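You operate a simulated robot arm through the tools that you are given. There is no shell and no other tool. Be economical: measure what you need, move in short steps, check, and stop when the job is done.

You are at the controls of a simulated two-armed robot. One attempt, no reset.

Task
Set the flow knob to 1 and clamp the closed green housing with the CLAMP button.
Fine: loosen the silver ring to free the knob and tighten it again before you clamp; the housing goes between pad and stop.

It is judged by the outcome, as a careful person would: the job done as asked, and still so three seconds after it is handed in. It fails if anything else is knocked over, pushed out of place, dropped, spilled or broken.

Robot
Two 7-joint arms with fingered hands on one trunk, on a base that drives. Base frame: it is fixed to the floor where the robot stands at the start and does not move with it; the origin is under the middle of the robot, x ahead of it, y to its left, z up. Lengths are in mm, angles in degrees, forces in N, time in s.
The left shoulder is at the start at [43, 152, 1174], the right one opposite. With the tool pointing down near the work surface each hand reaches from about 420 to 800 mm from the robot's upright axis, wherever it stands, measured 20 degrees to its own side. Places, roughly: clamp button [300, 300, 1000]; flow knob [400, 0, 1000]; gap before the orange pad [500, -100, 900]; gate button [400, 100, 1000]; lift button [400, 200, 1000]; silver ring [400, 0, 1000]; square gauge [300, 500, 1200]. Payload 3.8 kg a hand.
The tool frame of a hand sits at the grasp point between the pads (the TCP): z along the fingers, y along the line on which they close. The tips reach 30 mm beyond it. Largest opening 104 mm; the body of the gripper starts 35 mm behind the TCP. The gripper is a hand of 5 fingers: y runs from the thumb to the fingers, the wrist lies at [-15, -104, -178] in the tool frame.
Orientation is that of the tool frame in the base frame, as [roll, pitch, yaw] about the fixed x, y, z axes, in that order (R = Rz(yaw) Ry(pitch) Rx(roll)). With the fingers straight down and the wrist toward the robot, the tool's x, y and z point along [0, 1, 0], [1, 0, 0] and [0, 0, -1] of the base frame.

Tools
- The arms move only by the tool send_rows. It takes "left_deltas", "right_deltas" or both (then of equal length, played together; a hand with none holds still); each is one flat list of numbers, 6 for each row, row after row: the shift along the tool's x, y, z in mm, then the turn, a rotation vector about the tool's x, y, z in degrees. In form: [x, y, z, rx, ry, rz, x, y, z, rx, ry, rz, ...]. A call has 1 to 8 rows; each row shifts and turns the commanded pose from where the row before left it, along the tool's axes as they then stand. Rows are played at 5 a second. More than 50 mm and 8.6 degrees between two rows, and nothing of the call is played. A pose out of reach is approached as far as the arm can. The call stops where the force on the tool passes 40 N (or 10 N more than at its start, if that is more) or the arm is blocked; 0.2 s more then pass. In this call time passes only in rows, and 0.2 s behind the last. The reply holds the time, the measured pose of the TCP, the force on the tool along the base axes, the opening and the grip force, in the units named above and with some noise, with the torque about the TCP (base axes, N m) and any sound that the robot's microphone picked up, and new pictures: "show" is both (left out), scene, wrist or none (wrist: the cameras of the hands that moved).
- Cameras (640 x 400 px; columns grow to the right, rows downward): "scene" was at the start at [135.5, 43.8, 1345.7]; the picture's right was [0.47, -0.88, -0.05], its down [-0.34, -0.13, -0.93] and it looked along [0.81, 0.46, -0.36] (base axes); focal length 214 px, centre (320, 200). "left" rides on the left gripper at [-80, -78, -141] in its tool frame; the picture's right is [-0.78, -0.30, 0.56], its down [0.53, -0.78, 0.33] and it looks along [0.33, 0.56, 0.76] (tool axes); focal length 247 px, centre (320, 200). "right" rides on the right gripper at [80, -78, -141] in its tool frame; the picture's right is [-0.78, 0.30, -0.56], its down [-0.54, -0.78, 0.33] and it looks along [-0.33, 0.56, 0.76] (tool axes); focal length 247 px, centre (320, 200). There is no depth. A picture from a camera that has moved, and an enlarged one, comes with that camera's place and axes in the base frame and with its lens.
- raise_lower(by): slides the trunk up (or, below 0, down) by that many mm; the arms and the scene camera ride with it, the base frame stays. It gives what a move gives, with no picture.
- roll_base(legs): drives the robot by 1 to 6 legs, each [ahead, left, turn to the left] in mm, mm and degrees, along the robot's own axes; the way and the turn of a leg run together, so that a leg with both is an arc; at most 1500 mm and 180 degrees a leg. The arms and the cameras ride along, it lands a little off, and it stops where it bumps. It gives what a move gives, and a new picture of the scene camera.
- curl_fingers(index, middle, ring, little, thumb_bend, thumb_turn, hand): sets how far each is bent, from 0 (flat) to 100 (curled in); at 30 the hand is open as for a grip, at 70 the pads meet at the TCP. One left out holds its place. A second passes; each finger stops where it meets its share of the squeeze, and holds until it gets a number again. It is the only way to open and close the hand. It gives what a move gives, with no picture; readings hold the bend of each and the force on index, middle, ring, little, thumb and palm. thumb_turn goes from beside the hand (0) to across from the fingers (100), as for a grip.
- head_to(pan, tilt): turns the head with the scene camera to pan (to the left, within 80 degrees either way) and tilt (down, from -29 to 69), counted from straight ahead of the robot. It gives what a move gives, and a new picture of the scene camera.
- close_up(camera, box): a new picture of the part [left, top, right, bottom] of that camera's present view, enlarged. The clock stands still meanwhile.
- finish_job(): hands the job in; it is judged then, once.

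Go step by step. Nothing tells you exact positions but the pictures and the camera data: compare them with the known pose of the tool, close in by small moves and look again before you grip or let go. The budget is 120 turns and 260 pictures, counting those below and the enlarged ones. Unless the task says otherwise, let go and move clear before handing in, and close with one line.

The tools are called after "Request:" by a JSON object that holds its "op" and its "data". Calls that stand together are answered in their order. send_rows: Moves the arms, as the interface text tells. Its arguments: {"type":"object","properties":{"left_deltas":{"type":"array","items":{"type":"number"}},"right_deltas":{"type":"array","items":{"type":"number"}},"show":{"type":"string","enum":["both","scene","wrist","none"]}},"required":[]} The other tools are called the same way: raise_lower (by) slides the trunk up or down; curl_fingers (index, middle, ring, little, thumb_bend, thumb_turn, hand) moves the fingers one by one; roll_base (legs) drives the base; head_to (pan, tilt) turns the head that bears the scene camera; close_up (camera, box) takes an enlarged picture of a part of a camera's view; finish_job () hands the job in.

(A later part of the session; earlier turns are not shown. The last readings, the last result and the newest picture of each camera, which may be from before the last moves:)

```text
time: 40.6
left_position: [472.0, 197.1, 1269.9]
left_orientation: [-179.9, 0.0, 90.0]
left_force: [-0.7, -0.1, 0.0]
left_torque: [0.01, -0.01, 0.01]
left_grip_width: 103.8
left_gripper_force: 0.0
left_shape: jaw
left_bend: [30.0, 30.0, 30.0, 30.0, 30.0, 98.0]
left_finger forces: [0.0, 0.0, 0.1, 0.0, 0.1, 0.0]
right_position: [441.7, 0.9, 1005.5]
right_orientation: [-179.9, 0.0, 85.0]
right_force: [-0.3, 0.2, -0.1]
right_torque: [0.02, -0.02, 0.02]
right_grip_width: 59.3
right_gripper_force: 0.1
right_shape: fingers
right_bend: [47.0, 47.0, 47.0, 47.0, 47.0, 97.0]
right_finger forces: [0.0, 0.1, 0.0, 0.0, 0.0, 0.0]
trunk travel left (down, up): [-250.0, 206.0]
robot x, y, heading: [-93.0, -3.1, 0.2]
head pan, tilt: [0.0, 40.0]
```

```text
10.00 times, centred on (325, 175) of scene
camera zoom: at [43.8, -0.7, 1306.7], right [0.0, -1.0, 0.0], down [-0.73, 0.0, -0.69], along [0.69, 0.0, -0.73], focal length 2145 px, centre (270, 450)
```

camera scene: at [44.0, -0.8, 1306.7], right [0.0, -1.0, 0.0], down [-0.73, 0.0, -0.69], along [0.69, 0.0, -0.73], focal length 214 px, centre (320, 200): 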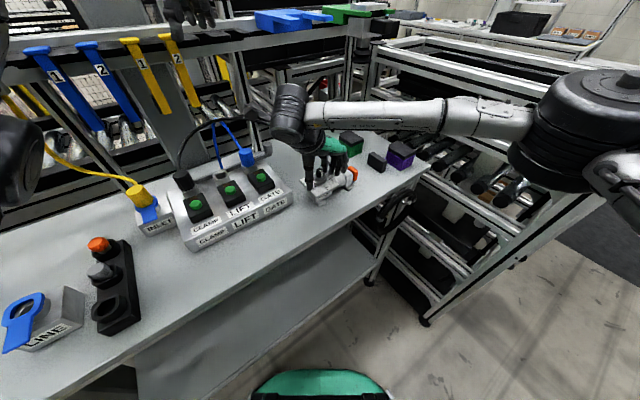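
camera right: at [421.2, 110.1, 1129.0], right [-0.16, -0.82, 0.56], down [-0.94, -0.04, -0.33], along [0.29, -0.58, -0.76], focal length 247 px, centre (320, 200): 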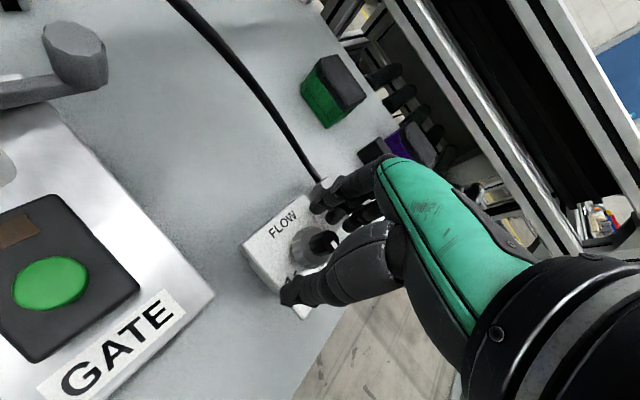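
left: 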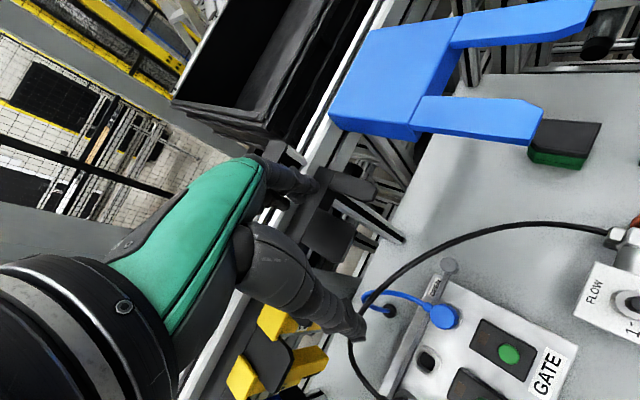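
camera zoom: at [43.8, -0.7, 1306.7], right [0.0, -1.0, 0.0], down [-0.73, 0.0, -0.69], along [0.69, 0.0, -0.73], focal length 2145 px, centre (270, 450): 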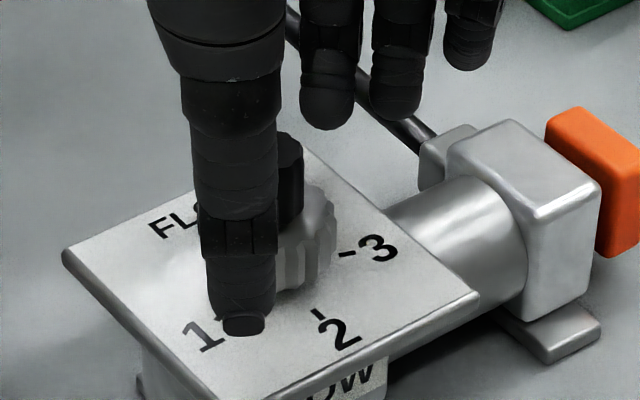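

The pointer is near 1. I lift the hand a little to measure it without obstruction.

Request:
{"op": "send_rows", "data": {"right_deltas": [0, 0, -35, 0, 0, -6, 0, 0, -35, 0, 0, -6], "show": "none"}}

Request:
{"op": "close_up", "data": {"camera": "scene", "box": [300, 155, 350, 195]}}

Request:
{"op": "close_up", "data": {"camera": "right", "box": [240, 200, 340, 280]}}

```text
time: 41.2
left_position: [472.7, 196.8, 1270.6]
left_orientation: [-180.0, 0.1, 89.9]
left_force: [0.6, 0.6, -0.8]
left_torque: [0.02, 0.02, 0.01]
left_grip_width: 103.7
left_gripper_force: 0.1
left_shape: jaw
left_bend: [30.0, 30.0, 30.0, 30.0, 30.0, 98.0]
left_finger forces: [0.0, 0.0, 0.0, 0.0, 0.0, 0.2]
right_position: [442.0, 1.7, 1074.5]
right_orientation: [-179.8, 0.0, 97.2]
right_force: [0.7, 0.5, -0.4]
right_torque: [0.02, -0.01, 0.01]
right_grip_width: 59.5
right_gripper_force: 0.1
right_shape: fingers
right_bend: [47.0, 47.0, 47.0, 47.0, 47.0, 97.0]
right_finger forces: [0.1, 0.0, 0.1, 0.0, 0.0, 0.0]
trunk travel left (down, up): [-250.0, 206.0]
robot x, y, heading: [-88.1, 1.1, 0.1]
head pan, tilt: [0.0, 40.0]
```

```text
10.00 times, centred on (325, 175) of scene
camera zoom: at [43.3, -0.7, 1306.8], right [0.0, -1.0, 0.0], down [-0.72, 0.0, -0.69], along [0.69, 0.0, -0.72], focal length 2145 px, centre (270, 450)
```

zoom: 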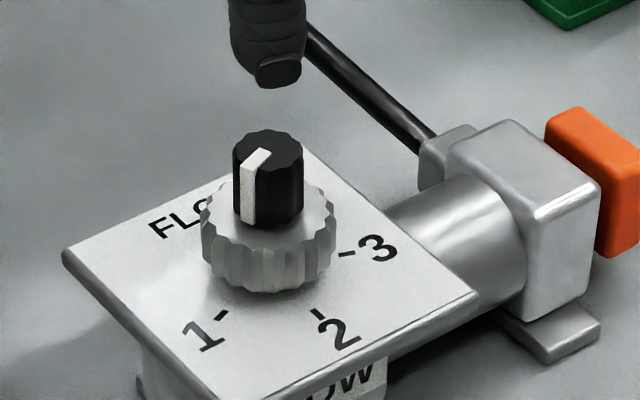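

```text
5.00 times, centred on (290, 240) of right
camera zoom: at [356.0, 71.9, 1214.4], right [0.39, -0.73, 0.56], down [-0.71, -0.63, -0.33], along [0.59, -0.26, -0.76], focal length 1235 px, centre (470, 0)
```

zoom: 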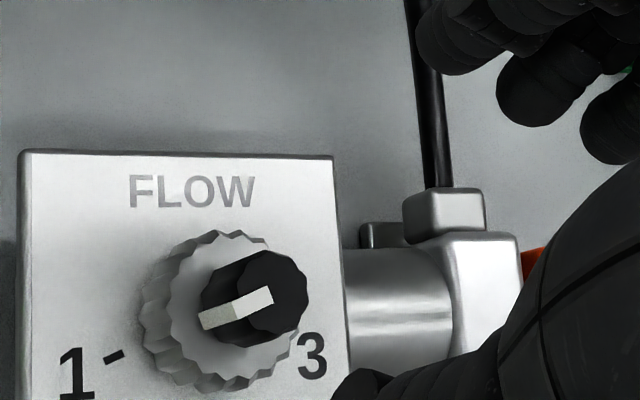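

The pointer agrees with tick 1 (146° vs 146°). Next I go down on the ring at yaw 142 to tighten it clockwise.

Request:
{"op": "send_rows", "data": {"right_deltas": [0, 1.5, 14, 0, 0, -7.3, 0, 0, 14, 0, 0, -7.3, 0, 0, 14, 0, 0, -7.3, 0, 0, 14, 0, 0, -7.3, 0, 0, 14, 0, 0, -7.3, 0, 0, 14, 0, 0, -7.3], "show": "none"}}

Request:
{"op": "close_up", "data": {"camera": "right", "box": [230, 180, 390, 320]}}

Request:
{"op": "curl_fingers", "data": {"hand": "right", "index": 75, "middle": 75, "thumb_bend": 75}}

```text
time: 42.6
left_position: [473.1, 196.3, 1270.7]
left_orientation: [-179.9, -0.1, 89.9]
left_force: [-0.1, 0.3, -1.0]
left_torque: [0.02, -0.03, 0.02]
left_grip_width: 103.8
left_gripper_force: 0.0
left_shape: jaw
left_bend: [30.0, 30.0, 30.0, 30.0, 30.0, 98.0]
left_finger forces: [0.0, 0.0, 0.0, 0.0, 0.0, 0.0]
right_position: [443.3, 1.5, 990.7]
right_orientation: [180.0, -0.1, 140.9]
right_force: [-0.4, 0.2, -0.7]
right_torque: [-0.02, 0.02, -0.01]
right_grip_width: 59.4
right_gripper_force: 0.0
right_shape: fingers
right_bend: [47.0, 47.0, 47.0, 47.0, 47.0, 97.0]
right_finger forces: [0.0, 0.0, 0.1, 0.0, 0.1, 0.0]
trunk travel left (down, up): [-250.0, 206.0]
robot x, y, heading: [-89.1, -2.5, 0.0]
head pan, tilt: [0.0, 40.0]
```

```text
2.86 times, centred on (310, 250) of right
camera zoom: at [333.3, -8.9, 1131.0], right [0.79, -0.26, 0.56], down [-0.08, -0.94, -0.33], along [0.61, 0.22, -0.76], focal length 706 px, centre (349, 57)
```

zoom: 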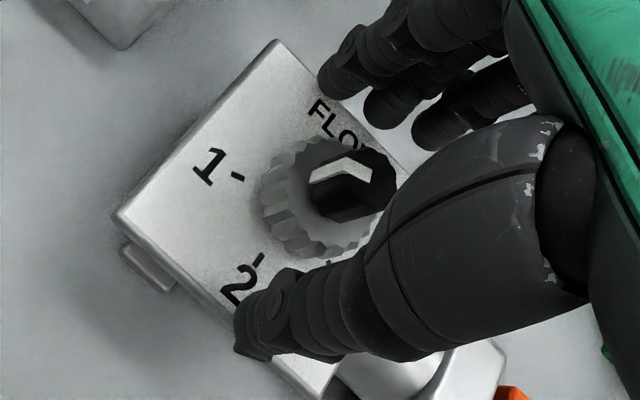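

```text
time: 43.6
left_position: [474.5, 197.6, 1270.0]
left_orientation: [-179.8, -0.1, 90.0]
left_force: [-0.1, 0.1, 0.0]
left_torque: [0.0, -0.02, -0.03]
left_grip_width: 103.7
left_gripper_force: 0.1
left_shape: jaw
left_bend: [30.0, 30.0, 30.0, 30.0, 30.0, 98.0]
left_finger forces: [0.0, 0.0, 0.1, 0.0, 0.0, 0.1]
right_position: [443.7, 2.6, 991.1]
right_orientation: [-179.9, -0.1, 140.7]
right_force: [8.5, 2.2, -3.5]
right_torque: [0.0, -0.1, -0.01]
right_grip_width: 22.9
right_gripper_force: 17.6
right_shape: fingers
right_bend: [59.0, 63.0, 47.0, 47.0, 63.0, 96.0]
right_finger forces: [10.3, 10.9, 0.0, 0.0, 13.9, 0.1]
trunk travel left (down, up): [-250.0, 206.0]
robot x, y, heading: [-94.8, 0.6, 0.1]
head pan, tilt: [0.0, 40.0]
```

Request:
{"op": "send_rows", "data": {"right_deltas": [0, 0, 0, 0, 0, 8, 0, 0, 0, 0, 0, 8, 0, 0, 0, 0, 0, 8, 0, 0, 0, 0, 0, 8, 0, 0, 0, 0, 0, 8], "show": "none"}}

Request:
{"op": "send_rows", "data": {"right_deltas": [0, 0, 0, 0, 0, 8, 0, 0, 0, 0, 0, 8, 0, 0, 0, 0, 0, 8, 0, 0, 0, 0, 0, 8, 0, 0, 0, 0, 0, 8], "show": "none"}}

Request:
{"op": "close_up", "data": {"camera": "right", "box": [230, 180, 390, 320]}}

```text
time: 44.8
left_position: [473.9, 197.1, 1268.4]
left_orientation: [-179.9, 0.0, 90.0]
left_force: [0.1, 0.2, 0.4]
left_torque: [0.05, 0.03, 0.02]
left_grip_width: 103.7
left_gripper_force: 0.0
left_shape: jaw
left_bend: [30.0, 30.0, 30.0, 30.0, 30.0, 98.0]
left_finger forces: [0.0, 0.0, 0.1, 0.0, 0.0, 0.1]
right_position: [445.5, -0.4, 989.8]
right_orientation: [-179.8, 0.0, 100.6]
right_force: [8.5, -1.9, -1.3]
right_torque: [-0.07, -0.1, 0.02]
right_grip_width: 22.9
right_gripper_force: 17.8
right_shape: fingers
right_bend: [58.0, 63.0, 47.0, 47.0, 64.0, 96.0]
right_finger forces: [11.1, 11.2, 0.0, 0.1, 13.5, 0.1]
trunk travel left (down, up): [-250.0, 206.0]
robot x, y, heading: [-80.7, -0.6, -0.0]
head pan, tilt: [0.0, 40.0]
```

```text
time: 46.0
left_position: [473.7, 195.6, 1268.8]
left_orientation: [-180.0, -0.2, 90.0]
left_force: [-0.1, -0.5, 0.0]
left_torque: [-0.01, 0.03, -0.04]
left_grip_width: 103.7
left_gripper_force: 0.2
left_shape: jaw
left_bend: [30.0, 30.0, 30.0, 30.0, 30.0, 98.0]
left_finger forces: [0.0, 0.0, 0.1, 0.1, 0.0, 0.1]
right_position: [443.7, -1.5, 990.8]
right_orientation: [-179.8, 0.0, 60.6]
right_force: [5.2, -8.0, -1.8]
right_torque: [-0.12, -0.06, 0.01]
right_grip_width: 23.1
right_gripper_force: 17.7
right_shape: fingers
right_bend: [58.0, 63.0, 47.0, 47.0, 64.0, 96.0]
right_finger forces: [11.0, 11.8, 0.0, 0.0, 13.2, 0.1]
trunk travel left (down, up): [-250.0, 206.0]
robot x, y, heading: [-91.2, -1.8, 0.1]
head pan, tilt: [0.0, 40.0]
```

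```text
2.86 times, centred on (310, 250) of right
camera zoom: at [417.0, 106.7, 1130.1], right [-0.12, -0.82, 0.56], down [-0.94, -0.08, -0.33], along [0.32, -0.56, -0.76], focal length 706 px, centre (349, 57)
```

zoom: 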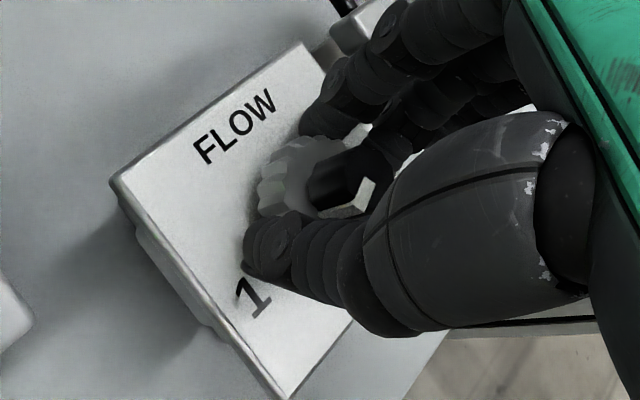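

No resistance yet after 80°; I regrip for another turn.

Request:
{"op": "curl_fingers", "data": {"hand": "right", "index": 47, "middle": 47, "thumb_bend": 45}}

Request:
{"op": "send_rows", "data": {"right_deltas": [0, 0, -10, 0, 0, -8, 0, 0, -10, 0, 0, -8, 0, 0, 0, 0, 0, -8, 0, 0, 0, 0, 0, -8, 0, 0, 0, 0, 0, -8, 0, 0, 0, 0, 0, -8, 0, 0, 0, 0, 0, -8, 0, 0, 0, 0, 0, -8], "show": "none"}}

Request:
{"op": "send_rows", "data": {"right_deltas": [0, 0, 10, 0, 0, -8, 0, 0, 10, 0, 0, -8], "show": "none"}}

Request:
{"op": "close_up", "data": {"camera": "scene", "box": [300, 155, 350, 195]}}

Request:
{"op": "curl_fingers", "data": {"hand": "right", "index": 75, "middle": 75, "thumb_bend": 75}}

Request:
{"op": "send_rows", "data": {"right_deltas": [0, 0, 0, 0, 0, 8, 0, 0, 0, 0, 0, 8, 0, 0, 0, 0, 0, 8, 0, 0, 0, 0, 0, 8], "show": "none"}}

```text
time: 47.0
left_position: [473.4, 197.0, 1270.2]
left_orientation: [-179.9, 0.1, 90.1]
left_force: [0.5, 0.0, -0.1]
left_torque: [-0.03, -0.01, 0.01]
left_grip_width: 103.7
left_gripper_force: 0.0
left_shape: jaw
left_bend: [30.0, 30.0, 30.0, 30.0, 30.0, 98.0]
left_finger forces: [0.0, 0.0, 0.0, 0.0, 0.0, 0.0]
right_position: [443.2, 0.1, 990.2]
right_orientation: [-179.9, -0.1, 60.8]
right_force: [0.2, 1.1, 0.4]
right_torque: [0.01, -0.02, 0.0]
right_grip_width: 62.2
right_gripper_force: 0.0
right_shape: fingers
right_bend: [47.0, 47.0, 47.0, 47.0, 45.0, 97.0]
right_finger forces: [0.1, 0.0, 0.1, 0.1, 0.0, 0.0]
trunk travel left (down, up): [-250.0, 206.0]
robot x, y, heading: [-86.3, 1.0, -0.1]
head pan, tilt: [0.0, 40.0]
```

```text
time: 48.8
left_position: [473.0, 196.0, 1270.4]
left_orientation: [-180.0, 0.0, 90.0]
left_force: [0.0, 0.0, -0.4]
left_torque: [0.05, 0.0, -0.01]
left_grip_width: 103.7
left_gripper_force: 0.0
left_shape: jaw
left_bend: [30.0, 30.0, 30.0, 30.0, 30.0, 98.0]
left_finger forces: [0.0, 0.1, 0.0, 0.0, 0.1, 0.0]
right_position: [444.0, -0.4, 1009.7]
right_orientation: [179.9, -0.1, 124.9]
right_force: [-0.9, -0.5, -0.6]
right_torque: [0.03, -0.03, -0.01]
right_grip_width: 62.2
right_gripper_force: 0.0
right_shape: fingers
right_bend: [47.0, 47.0, 47.0, 47.0, 45.0, 97.0]
right_finger forces: [0.1, 0.0, 0.0, 0.0, 0.0, 0.1]
trunk travel left (down, up): [-250.0, 206.0]
robot x, y, heading: [-93.7, -3.8, 0.2]
head pan, tilt: [0.0, 40.0]
```

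```text
time: 49.4
left_position: [472.9, 198.1, 1270.0]
left_orientation: [-179.8, 0.0, 89.9]
left_force: [-0.2, 1.2, 0.2]
left_torque: [-0.02, 0.0, -0.01]
left_grip_width: 103.9
left_gripper_force: 0.0
left_shape: jaw
left_bend: [30.0, 30.0, 30.0, 30.0, 30.0, 98.0]
left_finger forces: [0.1, 0.0, 0.1, 0.1, 0.0, 0.1]
right_position: [443.7, -0.2, 990.5]
right_orientation: [180.0, -0.1, 140.9]
right_force: [0.6, -0.3, 0.0]
right_torque: [0.01, 0.02, -0.01]
right_grip_width: 62.1
right_gripper_force: 0.1
right_shape: fingers
right_bend: [47.0, 47.0, 47.0, 47.0, 45.0, 97.0]
right_finger forces: [0.1, 0.0, 0.1, 0.0, 0.0, 0.0]
trunk travel left (down, up): [-250.0, 206.0]
robot x, y, heading: [-88.2, 0.3, -0.1]
head pan, tilt: [0.0, 40.0]
```

```text
10.00 times, centred on (325, 175) of scene
camera zoom: at [44.2, -1.0, 1306.6], right [0.0, -1.0, 0.0], down [-0.73, 0.0, -0.69], along [0.69, 0.0, -0.73], focal length 2145 px, centre (270, 450)
```

zoom: 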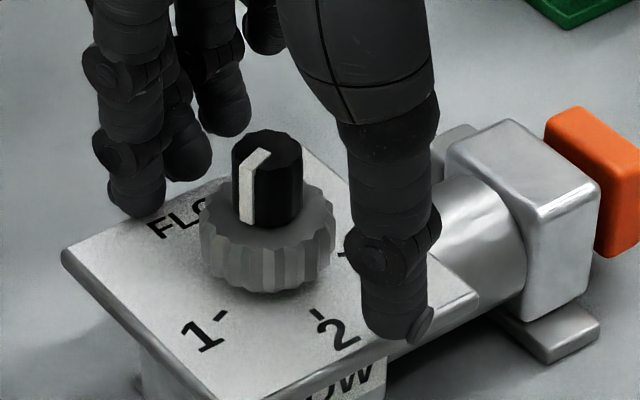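

```text
time: 50.4
left_position: [474.6, 197.7, 1269.9]
left_orientation: [-179.8, 0.0, 90.0]
left_force: [1.0, -0.4, 0.8]
left_torque: [0.03, 0.01, -0.01]
left_grip_width: 103.5
left_gripper_force: 0.1
left_shape: jaw
left_bend: [30.0, 30.0, 30.0, 30.0, 30.0, 98.0]
left_finger forces: [0.1, 0.0, 0.0, 0.0, 0.0, 0.0]
right_position: [446.2, 0.8, 988.1]
right_orientation: [-179.9, 0.0, 140.7]
right_force: [8.7, 3.7, -2.4]
right_torque: [0.06, -0.07, -0.02]
right_grip_width: 24.0
right_gripper_force: 16.4
right_shape: fingers
right_bend: [58.0, 64.0, 47.0, 47.0, 63.0, 96.0]
right_finger forces: [10.0, 11.1, 0.1, 0.0, 11.9, 0.0]
trunk travel left (down, up): [-250.0, 206.0]
robot x, y, heading: [-89.1, -2.3, -0.4]
head pan, tilt: [0.0, 40.0]
```

```text
time: 51.4
left_position: [474.9, 198.3, 1268.2]
left_orientation: [-179.9, 0.0, 90.0]
left_force: [0.3, -0.5, -0.3]
left_torque: [0.03, 0.05, 0.03]
left_grip_width: 103.3
left_gripper_force: 0.1
left_shape: jaw
left_bend: [30.0, 30.0, 30.0, 30.0, 30.0, 98.0]
left_finger forces: [0.0, 0.1, 0.0, 0.0, 0.1, 0.0]
right_position: [444.3, 3.6, 989.5]
right_orientation: [-179.9, -0.1, 108.6]
right_force: [2.8, 5.6, -8.4]
right_torque: [0.16, -0.04, 0.24]
right_grip_width: 24.0
right_gripper_force: 15.3
right_shape: fingers
right_bend: [71.0, 62.0, 47.0, 47.0, 61.0, 99.0]
right_finger forces: [10.5, 8.2, 0.0, 0.0, 11.4, 0.0]
trunk travel left (down, up): [-250.0, 206.0]
robot x, y, heading: [-88.4, 0.8, -0.1]
head pan, tilt: [0.0, 40.0]
```

Resistance appeared (0.24 N m): the ring is tight. I regrip once here to confirm and check the pointer.

Request:
{"op": "curl_fingers", "data": {"hand": "right", "index": 47, "middle": 47, "thumb_bend": 45}}

Request:
{"op": "close_up", "data": {"camera": "right", "box": [230, 180, 390, 320]}}

Request:
{"op": "curl_fingers", "data": {"hand": "right", "index": 78, "middle": 78, "thumb_bend": 78}}

Request:
{"op": "send_rows", "data": {"right_deltas": [0, 0, 0, 0, 0, 6, 0, 0, 0, 0, 0, 6], "show": "none"}}

Request:
{"op": "close_up", "data": {"camera": "right", "box": [230, 180, 390, 320]}}

```text
time: 52.4
left_position: [471.2, 196.8, 1270.9]
left_orientation: [-179.9, 0.0, 90.1]
left_force: [-0.3, -0.2, -0.2]
left_torque: [0.01, 0.01, -0.02]
left_grip_width: 103.8
left_gripper_force: 0.0
left_shape: jaw
left_bend: [30.0, 30.0, 30.0, 30.0, 30.0, 98.0]
left_finger forces: [0.1, 0.0, 0.1, 0.1, 0.1, 0.1]
right_position: [443.8, 1.2, 990.4]
right_orientation: [-179.8, 0.0, 108.8]
right_force: [0.8, 0.3, 0.6]
right_torque: [-0.02, -0.01, -0.01]
right_grip_width: 62.0
right_gripper_force: 0.1
right_shape: fingers
right_bend: [47.0, 47.0, 47.0, 47.0, 45.0, 98.0]
right_finger forces: [0.1, 0.0, 0.1, 0.0, 0.0, 0.0]
trunk travel left (down, up): [-250.0, 206.0]
robot x, y, heading: [-91.0, -1.0, 0.1]
head pan, tilt: [0.0, 40.0]
```

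```text
2.86 times, centred on (310, 250) of right
camera zoom: at [346.0, 51.8, 1130.9], right [0.53, -0.64, 0.56], down [-0.56, -0.76, -0.33], along [0.63, -0.14, -0.76], focal length 706 px, centre (349, 57)
```

zoom: 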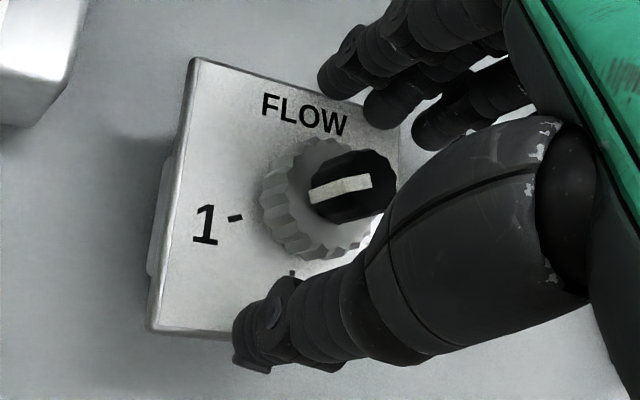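

```text
time: 53.4
left_position: [474.5, 197.1, 1269.7]
left_orientation: [-179.8, 0.0, 90.0]
left_force: [0.0, -0.3, -0.4]
left_torque: [-0.01, 0.01, -0.04]
left_grip_width: 103.5
left_gripper_force: 0.0
left_shape: jaw
left_bend: [30.0, 30.0, 30.0, 30.0, 30.0, 98.0]
left_finger forces: [0.1, 0.0, 0.1, 0.1, 0.0, 0.0]
right_position: [445.3, 1.5, 990.4]
right_orientation: [-179.8, -0.2, 108.8]
right_force: [4.5, -0.1, -4.1]
right_torque: [0.0, -0.04, 0.13]
right_grip_width: 23.1
right_gripper_force: 19.6
right_shape: fingers
right_bend: [59.0, 64.0, 47.0, 47.0, 62.0, 97.0]
right_finger forces: [10.4, 10.8, 0.0, 0.0, 17.6, 0.0]
trunk travel left (down, up): [-250.0, 206.0]
robot x, y, heading: [-92.2, -2.9, -0.0]
head pan, tilt: [0.0, 40.0]
```

```text
time: 54.0
left_position: [473.9, 198.1, 1268.3]
left_orientation: [-179.9, 0.0, 90.1]
left_force: [-0.4, -0.6, -0.2]
left_torque: [-0.01, -0.01, 0.03]
left_grip_width: 103.8
left_gripper_force: 0.0
left_shape: jaw
left_bend: [30.0, 30.0, 30.0, 30.0, 30.0, 98.0]
left_finger forces: [0.1, 0.0, 0.0, 0.0, 0.1, 0.1]
right_position: [444.6, 2.1, 989.7]
right_orientation: [-179.8, 0.0, 96.9]
right_force: [4.6, 3.1, -6.2]
right_torque: [0.11, -0.13, 0.31]
right_grip_width: 23.6
right_gripper_force: 21.0
right_shape: fingers
right_bend: [59.0, 62.0, 47.0, 47.0, 62.0, 99.0]
right_finger forces: [11.6, 12.0, 0.0, 0.0, 18.0, 0.1]
trunk travel left (down, up): [-250.0, 206.0]
robot x, y, heading: [-90.6, -0.8, 0.1]
head pan, tilt: [0.0, 40.0]
```

```text
2.86 times, centred on (310, 250) of right
camera zoom: at [358.7, 72.3, 1130.4], right [0.39, -0.74, 0.56], down [-0.71, -0.62, -0.33], along [0.59, -0.27, -0.76], focal length 706 px, centre (349, 57)
```

zoom: 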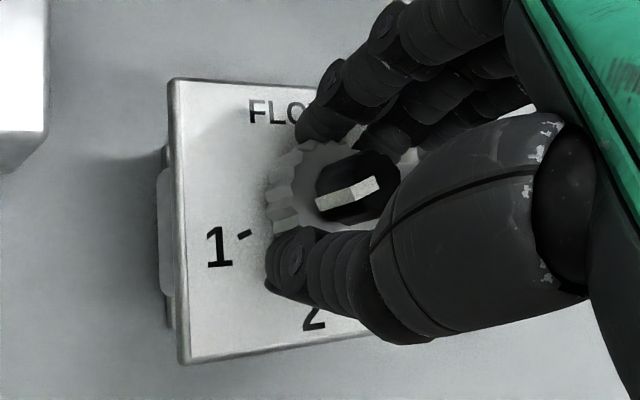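

Ring is tight (0.31 N m, fingers slip) and the pointer is still at 1. I let go, lift away and inspect.

Request:
{"op": "curl_fingers", "data": {"hand": "right", "index": 40, "middle": 40, "ring": 40, "little": 40, "thumb_bend": 40}}

Request:
{"op": "send_rows", "data": {"right_deltas": [0, 0, -40, 0, 0, 0, 0, 0, -45, 0, 0, 0, 0, 0, -45, 0, 0, 0], "show": "none"}}

Request:
{"op": "close_up", "data": {"camera": "scene", "box": [280, 110, 440, 210]}}

Request:
{"op": "close_up", "data": {"camera": "right", "box": [200, 160, 360, 300]}}

```text
time: 55.0
left_position: [471.4, 197.0, 1270.3]
left_orientation: [-179.9, 0.0, 90.0]
left_force: [-0.4, -0.3, 0.0]
left_torque: [0.01, 0.0, 0.0]
left_grip_width: 104.0
left_gripper_force: 0.1
left_shape: jaw
left_bend: [30.0, 30.0, 30.0, 30.0, 30.0, 98.0]
left_finger forces: [0.0, 0.0, 0.1, 0.0, 0.0, 0.1]
right_position: [442.8, 2.1, 991.3]
right_orientation: [-179.9, 0.0, 96.9]
right_force: [-0.9, -0.1, -0.5]
right_torque: [-0.03, -0.03, 0.03]
right_grip_width: 77.5
right_gripper_force: 0.0
right_shape: fingers
right_bend: [40.0, 40.0, 40.0, 40.0, 40.0, 98.0]
right_finger forces: [0.0, 0.0, 0.0, 0.0, 0.0, 0.0]
trunk travel left (down, up): [-250.0, 206.0]
robot x, y, heading: [-89.7, -0.4, -0.1]
head pan, tilt: [0.0, 40.0]
```

```text
time: 55.8
left_position: [472.8, 197.3, 1269.7]
left_orientation: [-179.9, 0.0, 90.0]
left_force: [-0.8, -0.4, 0.5]
left_torque: [-0.02, 0.02, -0.01]
left_grip_width: 103.5
left_gripper_force: 0.2
left_shape: jaw
left_bend: [30.0, 30.0, 30.0, 30.0, 30.0, 98.0]
left_finger forces: [0.1, 0.1, 0.0, 0.0, 0.0, 0.0]
right_position: [442.8, -1.0, 1122.4]
right_orientation: [-180.0, 0.1, 96.8]
right_force: [0.0, -0.8, 0.6]
right_torque: [-0.02, 0.0, 0.03]
right_grip_width: 77.7
right_gripper_force: 0.0
right_shape: fingers
right_bend: [40.0, 40.0, 40.0, 40.0, 40.0, 98.0]
right_finger forces: [0.0, 0.0, 0.1, 0.0, 0.1, 0.1]
trunk travel left (down, up): [-250.0, 206.0]
robot x, y, heading: [-90.0, 0.2, -0.1]
head pan, tilt: [0.0, 40.0]
```

```text
4.00 times, centred on (360, 160) of scene
camera zoom: at [43.2, -0.5, 1306.8], right [0.0, -1.0, 0.0], down [-0.72, 0.0, -0.69], along [0.69, 0.0, -0.72], focal length 858 px, centre (160, 360)
```

zoom: 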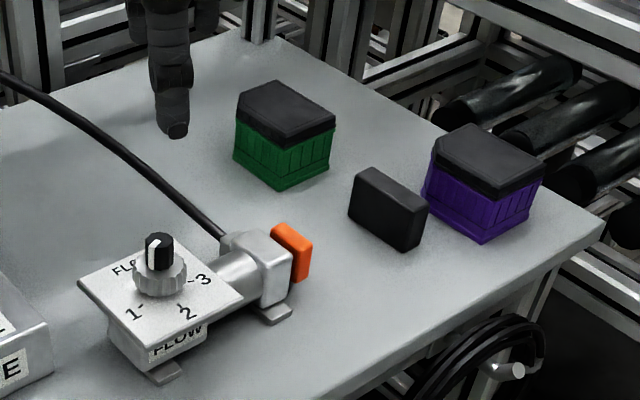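

```text
2.86 times, centred on (280, 230) of right
camera zoom: at [357.1, 68.2, 1262.1], right [0.39, -0.74, 0.56], down [-0.71, -0.62, -0.33], along [0.59, -0.27, -0.76], focal length 706 px, centre (434, 114)
```

zoom: 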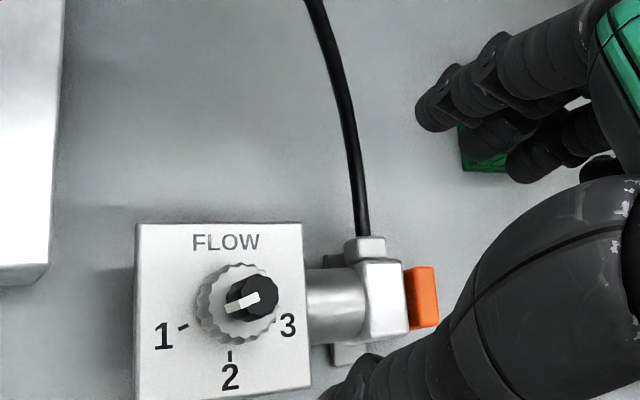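

Knob at 1 with ring tight. Now the housing: I drive forward a bit for reach and move the right hand above it, with yaw about 126 so thumb and fingers close along the station's depth.

Request:
{"op": "roll_base", "data": {"legs": [[70, 0, 0]]}}

Request:
{"op": "curl_fingers", "data": {"hand": "right", "index": 30, "middle": 30, "ring": 30, "little": 30, "thumb_bend": 30}}

```text
time: 56.8
left_position: [540.2, 196.5, 1271.6]
left_orientation: [179.9, -0.1, 90.0]
left_force: [-0.3, 0.7, -0.1]
left_torque: [0.02, 0.01, -0.04]
left_grip_width: 103.8
left_gripper_force: 0.0
left_shape: jaw
left_bend: [30.0, 30.0, 30.0, 30.0, 30.0, 98.0]
left_finger forces: [0.0, 0.0, 0.0, 0.1, 0.0, 0.1]
right_position: [510.4, -2.7, 1123.1]
right_orientation: [179.9, 0.1, 96.7]
right_force: [0.0, 0.0, 0.4]
right_torque: [-0.03, -0.01, 0.01]
right_grip_width: 77.8
right_gripper_force: 0.1
right_shape: fingers
right_bend: [40.0, 40.0, 40.0, 40.0, 40.0, 98.0]
right_finger forces: [0.1, 0.0, 0.0, 0.0, 0.1, 0.0]
trunk travel left (down, up): [-250.0, 206.0]
robot x, y, heading: [-16.7, 1.0, -0.1]
head pan, tilt: [0.0, 40.0]
camera scene: at [110.7, -1.0, 1307.3], right [0.0, -1.0, 0.0], down [-0.72, 0.0, -0.69], along [0.69, 0.0, -0.72], focal length 214 px, centre (320, 200)
```

scene: 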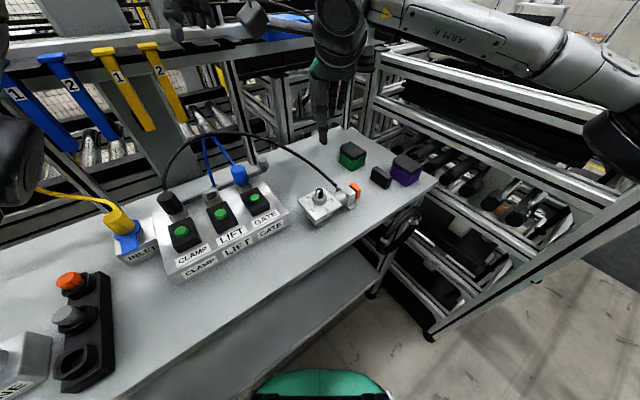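

```text
time: 57.8
left_position: [542.4, 196.7, 1270.8]
left_orientation: [180.0, 0.0, 89.9]
left_force: [-0.3, -1.0, 0.4]
left_torque: [0.0, -0.02, 0.01]
left_grip_width: 103.8
left_gripper_force: 0.0
left_shape: jaw
left_bend: [30.0, 30.0, 30.0, 30.0, 30.0, 98.0]
left_finger forces: [0.1, 0.1, 0.0, 0.0, 0.0, 0.1]
right_position: [512.8, -2.8, 1121.9]
right_orientation: [-180.0, 0.0, 96.7]
right_force: [0.5, 0.3, -0.2]
right_torque: [-0.02, -0.02, 0.0]
right_grip_width: 102.6
right_gripper_force: 0.1
right_shape: fingers
right_bend: [30.0, 30.0, 30.0, 30.0, 30.0, 98.0]
right_finger forces: [0.0, 0.0, 0.0, 0.1, 0.0, 0.0]
trunk travel left (down, up): [-250.0, 206.0]
robot x, y, heading: [-22.1, 2.0, 0.1]
head pan, tilt: [0.0, 40.0]
```

Request:
{"op": "send_rows", "data": {"right_deltas": [-28.2, 34.2, 3, 0, 0, 0, -28.2, 34.2, 3, 0, 0, 0, -28.2, 34.2, 3, 0, 0, 0, -28.2, 34.2, 3, 0, 0, 0, 0, 0, 0, 0, 0, -7.3, 0, 0, 0, 0, 0, -7.3, 0, 0, 0, 0, 0, -7.3, 0, 0, 0, 0, 0, -7.3]}}

Request:
{"op": "close_up", "data": {"camera": "right", "box": [160, 180, 400, 360]}}

Request:
{"op": "close_up", "data": {"camera": "scene", "box": [280, 110, 440, 210]}}

```text
time: 59.6
left_position: [538.5, 193.7, 1272.9]
left_orientation: [179.7, -0.1, 89.9]
left_force: [-0.3, 0.0, 0.4]
left_torque: [0.0, -0.02, -0.01]
left_grip_width: 103.8
left_gripper_force: 0.0
left_shape: jaw
left_bend: [30.0, 30.0, 30.0, 30.0, 30.0, 98.0]
left_finger forces: [0.1, 0.0, 0.0, 0.1, 0.1, 0.0]
right_position: [655.6, -104.0, 1109.3]
right_orientation: [-179.9, 0.0, 114.8]
right_force: [-26.2, -9.6, -13.6]
right_torque: [0.48, -0.15, -0.86]
right_grip_width: 102.9
right_gripper_force: 15.2
right_shape: fingers
right_bend: [30.0, 30.0, 50.0, 30.0, 30.0, 98.0]
right_finger forces: [0.0, 0.0, 29.0, 1.6, 0.0, 0.0]
right hand out of reach, approached as far as the arm can: row 7, 8
trunk travel left (down, up): [-250.0, 206.0]
robot x, y, heading: [-20.6, 0.8, 0.1]
head pan, tilt: [0.0, 40.0]
camera scene: at [109.3, -3.4, 1307.2], right [0.0, -1.0, 0.0], down [-0.72, 0.0, -0.69], along [0.69, 0.0, -0.72], focal length 214 px, centre (320, 200)
camera right: at [553.5, -64.0, 1250.0], right [0.6, -0.58, 0.56], down [-0.48, -0.81, -0.33], along [0.64, -0.07, -0.76], focal length 247 px, centre (320, 200)
```

scene: 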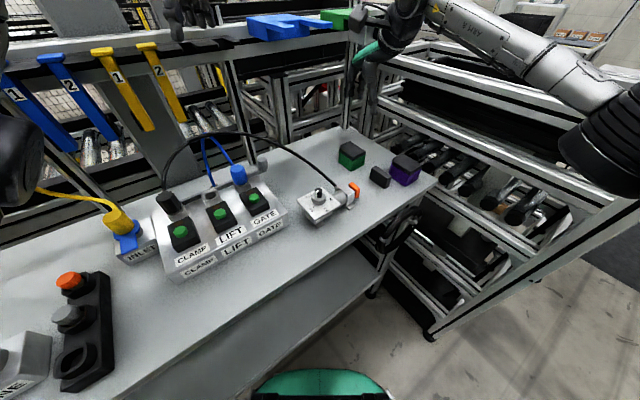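
right: 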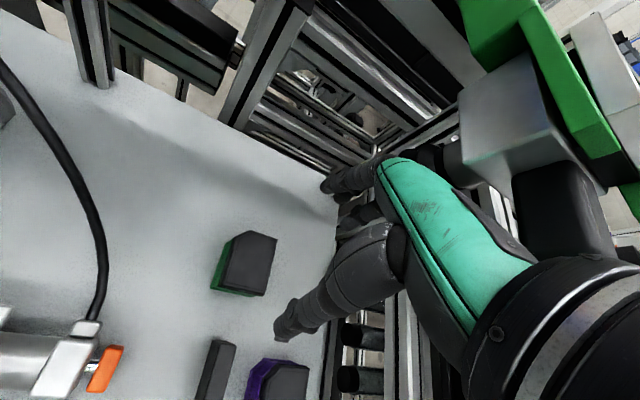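

```text
2.22 times, centred on (280, 270) of right
camera zoom: at [553.5, -64.0, 1250.0], right [0.6, -0.58, 0.56], down [-0.48, -0.81, -0.33], along [0.64, -0.07, -0.76], focal length 549 px, centre (409, 44)
```

zoom: 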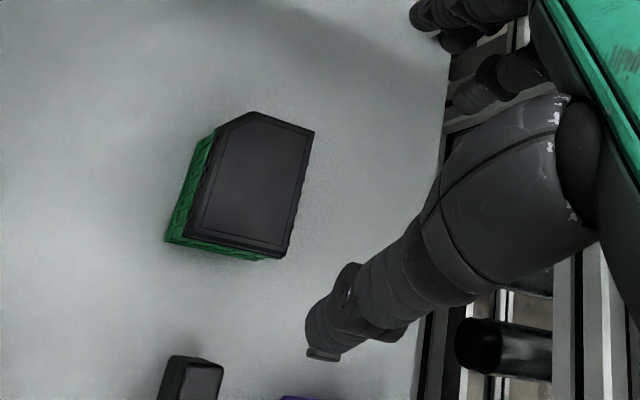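

```text
4.00 times, centred on (360, 160) of scene
camera zoom: at [109.3, -3.4, 1307.2], right [0.0, -1.0, 0.0], down [-0.72, 0.0, -0.69], along [0.69, 0.0, -0.72], focal length 858 px, centre (160, 360)
```

zoom: 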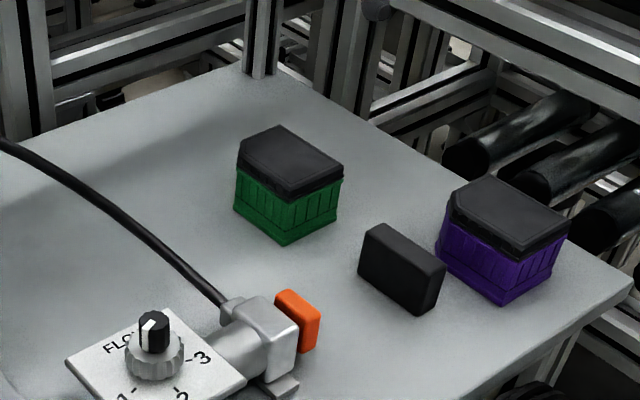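

The ring finger bumped the device standing behind at the rail. I back off at once and look at it.

Request:
{"op": "send_rows", "data": {"right_deltas": [0, -30, 0, 0, 0, 0, 0, -40, 0, 0, 0, 0, 0, -40, 0, 0, 0, 0], "show": "wrist"}}

Request:
{"op": "head_to", "data": {"pan": -15, "tilt": 15}}

Request:
{"op": "close_up", "data": {"camera": "scene", "box": [200, 120, 400, 300]}}

```text
time: 60.4
left_position: [541.4, 197.3, 1271.6]
left_orientation: [179.9, 0.1, 90.0]
left_force: [-0.7, 0.8, -0.8]
left_torque: [0.03, 0.01, 0.01]
left_grip_width: 103.8
left_gripper_force: 0.1
left_shape: jaw
left_bend: [30.0, 30.0, 30.0, 30.0, 30.0, 98.0]
left_finger forces: [0.0, 0.0, 0.0, 0.0, 0.0, 0.1]
right_position: [560.0, -147.7, 1109.5]
right_orientation: [179.9, 0.0, 115.1]
right_force: [0.8, 0.1, 0.4]
right_torque: [-0.01, -0.03, -0.01]
right_grip_width: 102.9
right_gripper_force: 0.1
right_shape: fingers
right_bend: [30.0, 30.0, 30.0, 30.0, 30.0, 98.0]
right_finger forces: [0.1, 0.0, 0.0, 0.0, 0.0, 0.0]
trunk travel left (down, up): [-250.0, 206.0]
robot x, y, heading: [-21.1, -1.5, -0.1]
head pan, tilt: [0.0, 40.0]
camera right: at [456.5, -108.2, 1249.6], right [0.6, -0.58, 0.56], down [-0.48, -0.81, -0.33], along [0.65, -0.07, -0.76], focal length 247 px, centre (320, 200)
```

right: 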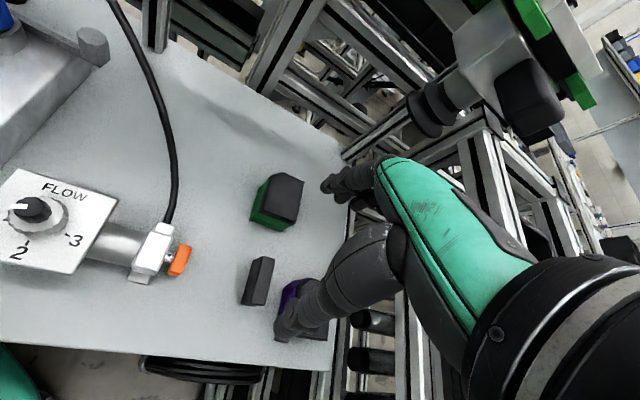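

```text
time: 61.3
left_position: [543.1, 195.8, 1269.7]
left_orientation: [180.0, 0.1, 89.9]
left_force: [0.2, -0.3, 0.3]
left_torque: [0.03, -0.02, -0.03]
left_grip_width: 103.7
left_gripper_force: 0.0
left_shape: jaw
left_bend: [30.0, 30.0, 30.0, 30.0, 30.0, 98.0]
left_finger forces: [0.0, 0.0, 0.0, 0.0, 0.1, 0.0]
right_position: [560.9, -146.1, 1110.0]
right_orientation: [-179.9, -0.2, 114.9]
right_force: [0.5, 0.0, -0.4]
right_torque: [0.01, 0.01, 0.02]
right_grip_width: 102.8
right_gripper_force: 0.2
right_shape: fingers
right_bend: [30.0, 30.0, 30.0, 30.0, 30.0, 98.0]
right_finger forces: [0.0, 0.0, 0.0, 0.2, 0.1, 0.1]
trunk travel left (down, up): [-250.0, 206.0]
robot x, y, heading: [-17.9, 4.6, -0.3]
head pan, tilt: [-15.0, 15.0]
camera scene: at [123.3, -25.1, 1345.3], right [-0.26, -0.97, 0.03], down [-0.36, 0.07, -0.93], along [0.9, -0.25, -0.36], focal length 214 px, centre (320, 200)
```

scene: 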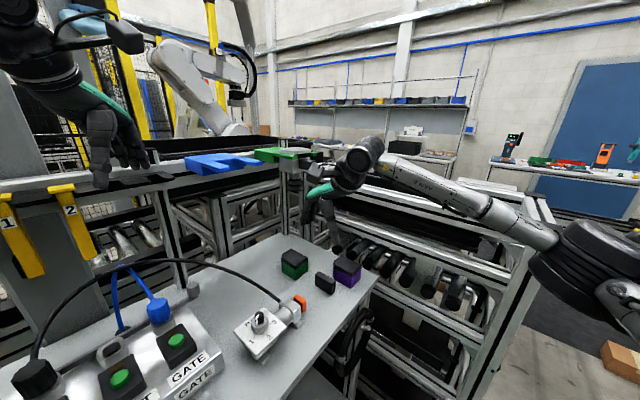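

```text
2.22 times, centred on (300, 210) of scene
camera zoom: at [123.3, -25.1, 1345.3], right [-0.26, -0.97, 0.03], down [-0.36, 0.07, -0.93], along [0.9, -0.25, -0.36], focal length 477 px, centre (364, 178)
```

zoom: 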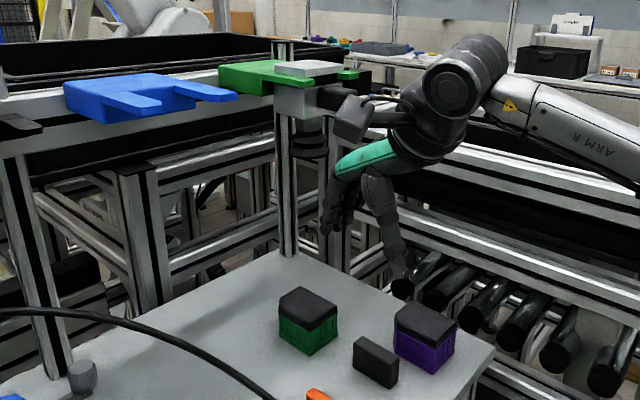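

Request:
{"op": "close_up", "data": {"camera": "right", "box": [380, 0, 640, 180]}}

Request:
{"op": "close_up", "data": {"camera": "scene", "box": [270, 130, 380, 210]}}

Request:
{"op": "close_up", "data": {"camera": "left", "box": [320, 0, 640, 200]}}

```text
2.22 times, centred on (510, 90) of right
camera zoom: at [458.7, -107.2, 1248.7], right [0.6, -0.58, 0.56], down [-0.48, -0.81, -0.33], along [0.64, -0.07, -0.76], focal length 549 px, centre (-102, 444)
```

zoom: 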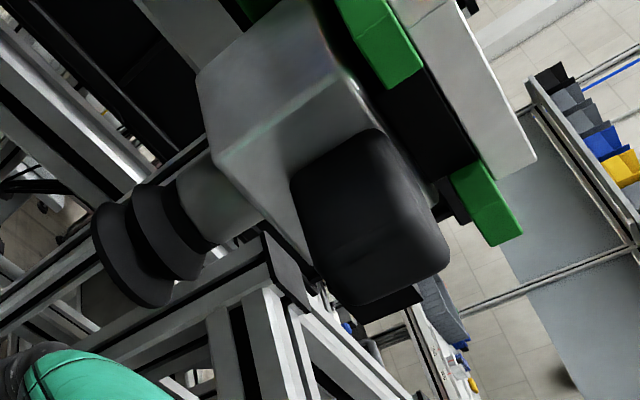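

```text
5.00 times, centred on (325, 170) of scene
camera zoom: at [123.3, -25.1, 1345.3], right [-0.26, -0.97, 0.03], down [-0.36, 0.07, -0.93], along [0.9, -0.25, -0.36], focal length 1072 px, centre (295, 350)
```

zoom: 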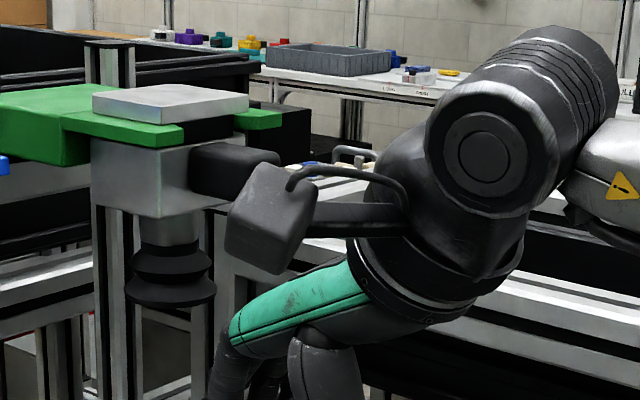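

```text
2.00 times, centred on (480, 100) of left
camera zoom: at [465.2, 116.9, 1410.8], right [-0.3, -0.78, -0.56], down [-0.78, 0.54, -0.33], along [0.56, 0.33, -0.76], focal length 494 px, centre (0, 400)
```

zoom: 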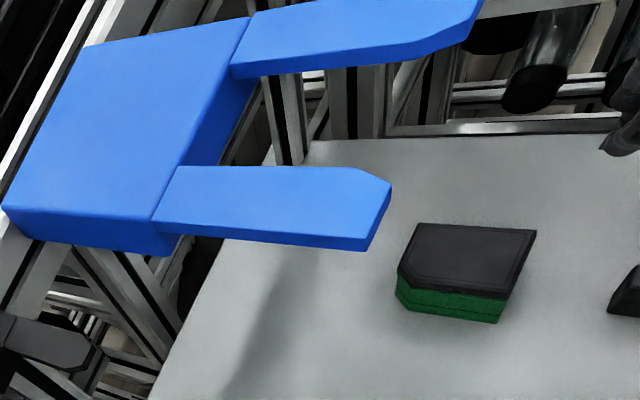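

The finger had touched the vacuum bellows (bottom z≈1135, x≈755) – so the hand must stay low there. The housing is 74×52 mm, turned 36°, centre (661,-97). I strafe right and turn the base 20° left so that hand yaw 126 is comfortable.

Request:
{"op": "roll_base", "data": {"legs": [[-40, -220, 20]]}}

Request:
{"op": "head_to", "data": {"pan": -5, "tilt": 35}}

```text
time: 62.9
left_position: [443.2, 168.9, 1271.2]
left_orientation: [179.8, 0.3, 107.7]
left_force: [0.3, 0.1, 0.1]
left_torque: [-0.01, 0.03, 0.01]
left_grip_width: 103.8
left_gripper_force: 0.0
left_shape: jaw
left_bend: [30.0, 30.0, 30.0, 30.0, 30.0, 98.0]
left_finger forces: [0.0, 0.0, 0.1, 0.0, 0.1, 0.0]
right_position: [565.8, -152.1, 1111.9]
right_orientation: [-180.0, 0.5, 133.0]
right_force: [-0.2, 0.6, 0.5]
right_torque: [0.0, -0.01, 0.0]
right_grip_width: 103.1
right_gripper_force: 0.1
right_shape: fingers
right_bend: [30.0, 30.0, 30.0, 30.0, 30.0, 98.0]
right_finger forces: [0.0, 0.1, 0.0, 0.0, 0.1, 0.0]
trunk travel left (down, up): [-250.0, 206.0]
robot x, y, heading: [-27.2, -197.2, 17.5]
head pan, tilt: [-15.0, 15.0]
stopped in leg 1: the robot was blocked; the commanded pose is now the measured one
camera scene: at [110.7, -170.7, 1346.3], right [0.05, -1.0, 0.03], down [-0.36, -0.05, -0.93], along [0.93, 0.03, -0.36], focal length 214 px, centre (320, 200)
```

scene: 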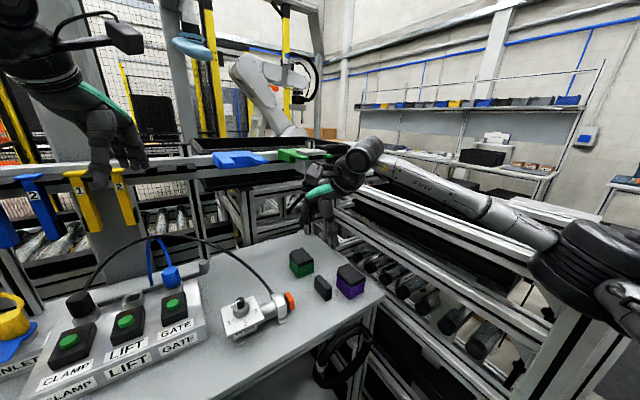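

```text
time: 63.8
left_position: [442.8, 169.1, 1270.9]
left_orientation: [179.8, 0.4, 107.7]
left_force: [1.2, -0.6, 0.4]
left_torque: [-0.02, -0.01, 0.01]
left_grip_width: 104.1
left_gripper_force: 0.0
left_shape: jaw
left_bend: [30.0, 30.0, 30.0, 30.0, 30.0, 98.0]
left_finger forces: [0.1, 0.0, 0.0, 0.0, 0.0, 0.0]
right_position: [564.9, -152.2, 1111.3]
right_orientation: [-179.9, 0.3, 133.0]
right_force: [-1.1, -0.5, 0.3]
right_torque: [-0.02, 0.04, 0.01]
right_grip_width: 103.1
right_gripper_force: 0.0
right_shape: fingers
right_bend: [30.0, 30.0, 30.0, 30.0, 30.0, 98.0]
right_finger forces: [0.0, 0.1, 0.0, 0.0, 0.1, 0.0]
trunk travel left (down, up): [-250.0, 206.0]
robot x, y, heading: [-25.5, -196.2, 17.5]
head pan, tilt: [-5.0, 35.0]
camera scene: at [100.2, -156.8, 1314.6], right [0.22, -0.98, 0.02], down [-0.64, -0.16, -0.75], along [0.74, 0.15, -0.66], focal length 214 px, centre (320, 200)
```

scene: 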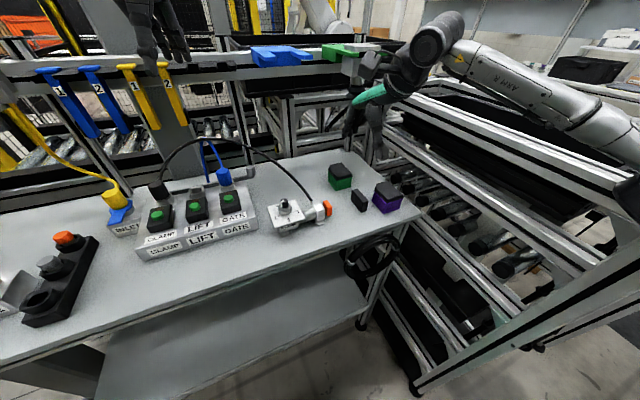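

The base is in position (stopped just at the rack); I ease off 15 mm, then lower the hand to z≈1000 and move it over the housing.

Request:
{"op": "roll_base", "data": {"legs": [[0, 15, 0]]}}

Request:
{"op": "send_rows", "data": {"right_deltas": [0, 0, 38, 0, 0, 3.5, 0, 0, 38, 0, 0, 3.5, 0, 0, 36, 0, 0, 0]}}

Request:
{"op": "close_up", "data": {"camera": "right", "box": [160, 100, 400, 280]}}

```text
time: 64.5
left_position: [445.1, 173.9, 1270.8]
left_orientation: [179.9, -0.1, 107.6]
left_force: [-0.5, -0.2, 0.8]
left_torque: [0.03, 0.03, 0.01]
left_grip_width: 103.9
left_gripper_force: 0.0
left_shape: jaw
left_bend: [30.0, 30.0, 30.0, 30.0, 30.0, 98.0]
left_finger forces: [0.0, 0.1, 0.0, 0.0, 0.1, 0.0]
right_position: [565.6, -146.5, 1107.7]
right_orientation: [-179.9, -0.1, 132.9]
right_force: [0.5, 0.1, -1.0]
right_torque: [0.05, 0.0, -0.04]
right_grip_width: 102.9
right_gripper_force: 0.1
right_shape: fingers
right_bend: [30.0, 30.0, 30.0, 30.0, 30.0, 98.0]
right_finger forces: [0.1, 0.0, 0.1, 0.0, 0.0, 0.0]
trunk travel left (down, up): [-250.0, 206.0]
robot x, y, heading: [-30.9, -184.0, 17.5]
head pan, tilt: [-5.0, 35.0]
camera scene: at [101.8, -151.2, 1314.0], right [0.22, -0.98, 0.01], down [-0.64, -0.15, -0.75], along [0.73, 0.16, -0.66], focal length 214 px, centre (320, 200)
```

scene: 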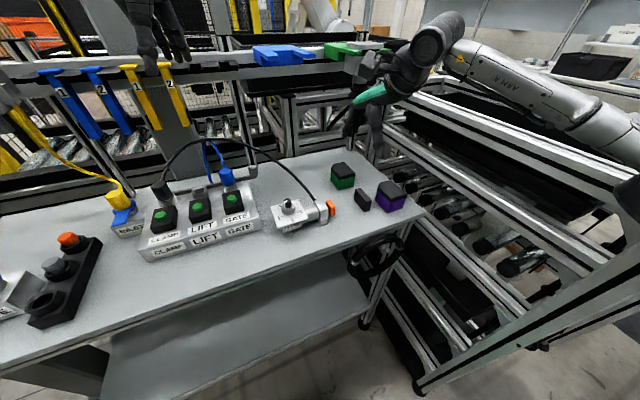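

```text
time: 65.3
left_position: [442.1, 180.2, 1269.8]
left_orientation: [180.0, 0.2, 107.6]
left_force: [-0.1, -0.1, -0.1]
left_torque: [0.03, -0.03, 0.02]
left_grip_width: 103.9
left_gripper_force: 0.1
left_shape: jaw
left_bend: [30.0, 30.0, 30.0, 30.0, 30.0, 98.0]
left_finger forces: [0.1, 0.0, 0.0, 0.1, 0.1, 0.0]
right_position: [566.1, -138.3, 997.9]
right_orientation: [-179.9, 0.2, 125.8]
right_force: [0.5, 0.0, 0.2]
right_torque: [-0.02, 0.0, 0.0]
right_grip_width: 103.3
right_gripper_force: 0.0
right_shape: fingers
right_bend: [30.0, 30.0, 30.0, 30.0, 30.0, 98.0]
right_finger forces: [0.1, 0.0, 0.0, 0.1, 0.1, 0.1]
trunk travel left (down, up): [-250.0, 206.0]
robot x, y, heading: [-29.8, -182.6, 17.7]
head pan, tilt: [-5.0, 35.0]
camera scene: at [99.1, -145.8, 1314.2], right [0.22, -0.98, 0.01], down [-0.64, -0.15, -0.75], along [0.73, 0.16, -0.66], focal length 214 px, centre (320, 200)
camera right: at [457.6, -119.2, 1136.6], right [0.69, -0.45, 0.56], down [-0.32, -0.89, -0.33], along [0.65, 0.05, -0.76], focal length 247 px, centre (320, 200)
```

scene: 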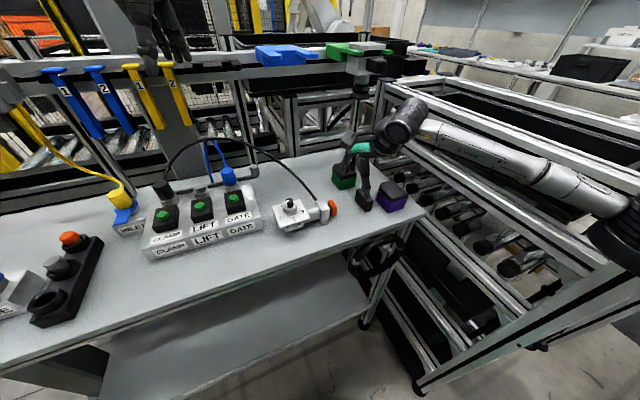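
right: 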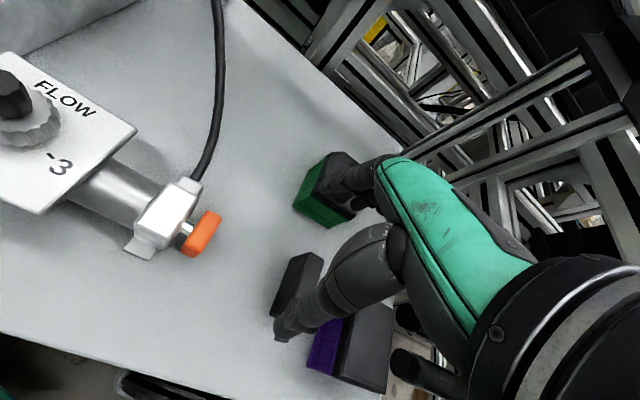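

```text
2.22 times, centred on (280, 190) of right
camera zoom: at [457.6, -119.2, 1136.6], right [0.69, -0.45, 0.56], down [-0.32, -0.89, -0.33], along [0.65, 0.05, -0.76], focal length 549 px, centre (409, 222)
```

zoom: 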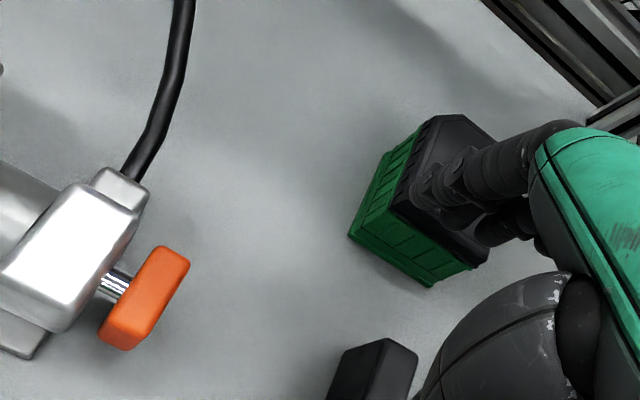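

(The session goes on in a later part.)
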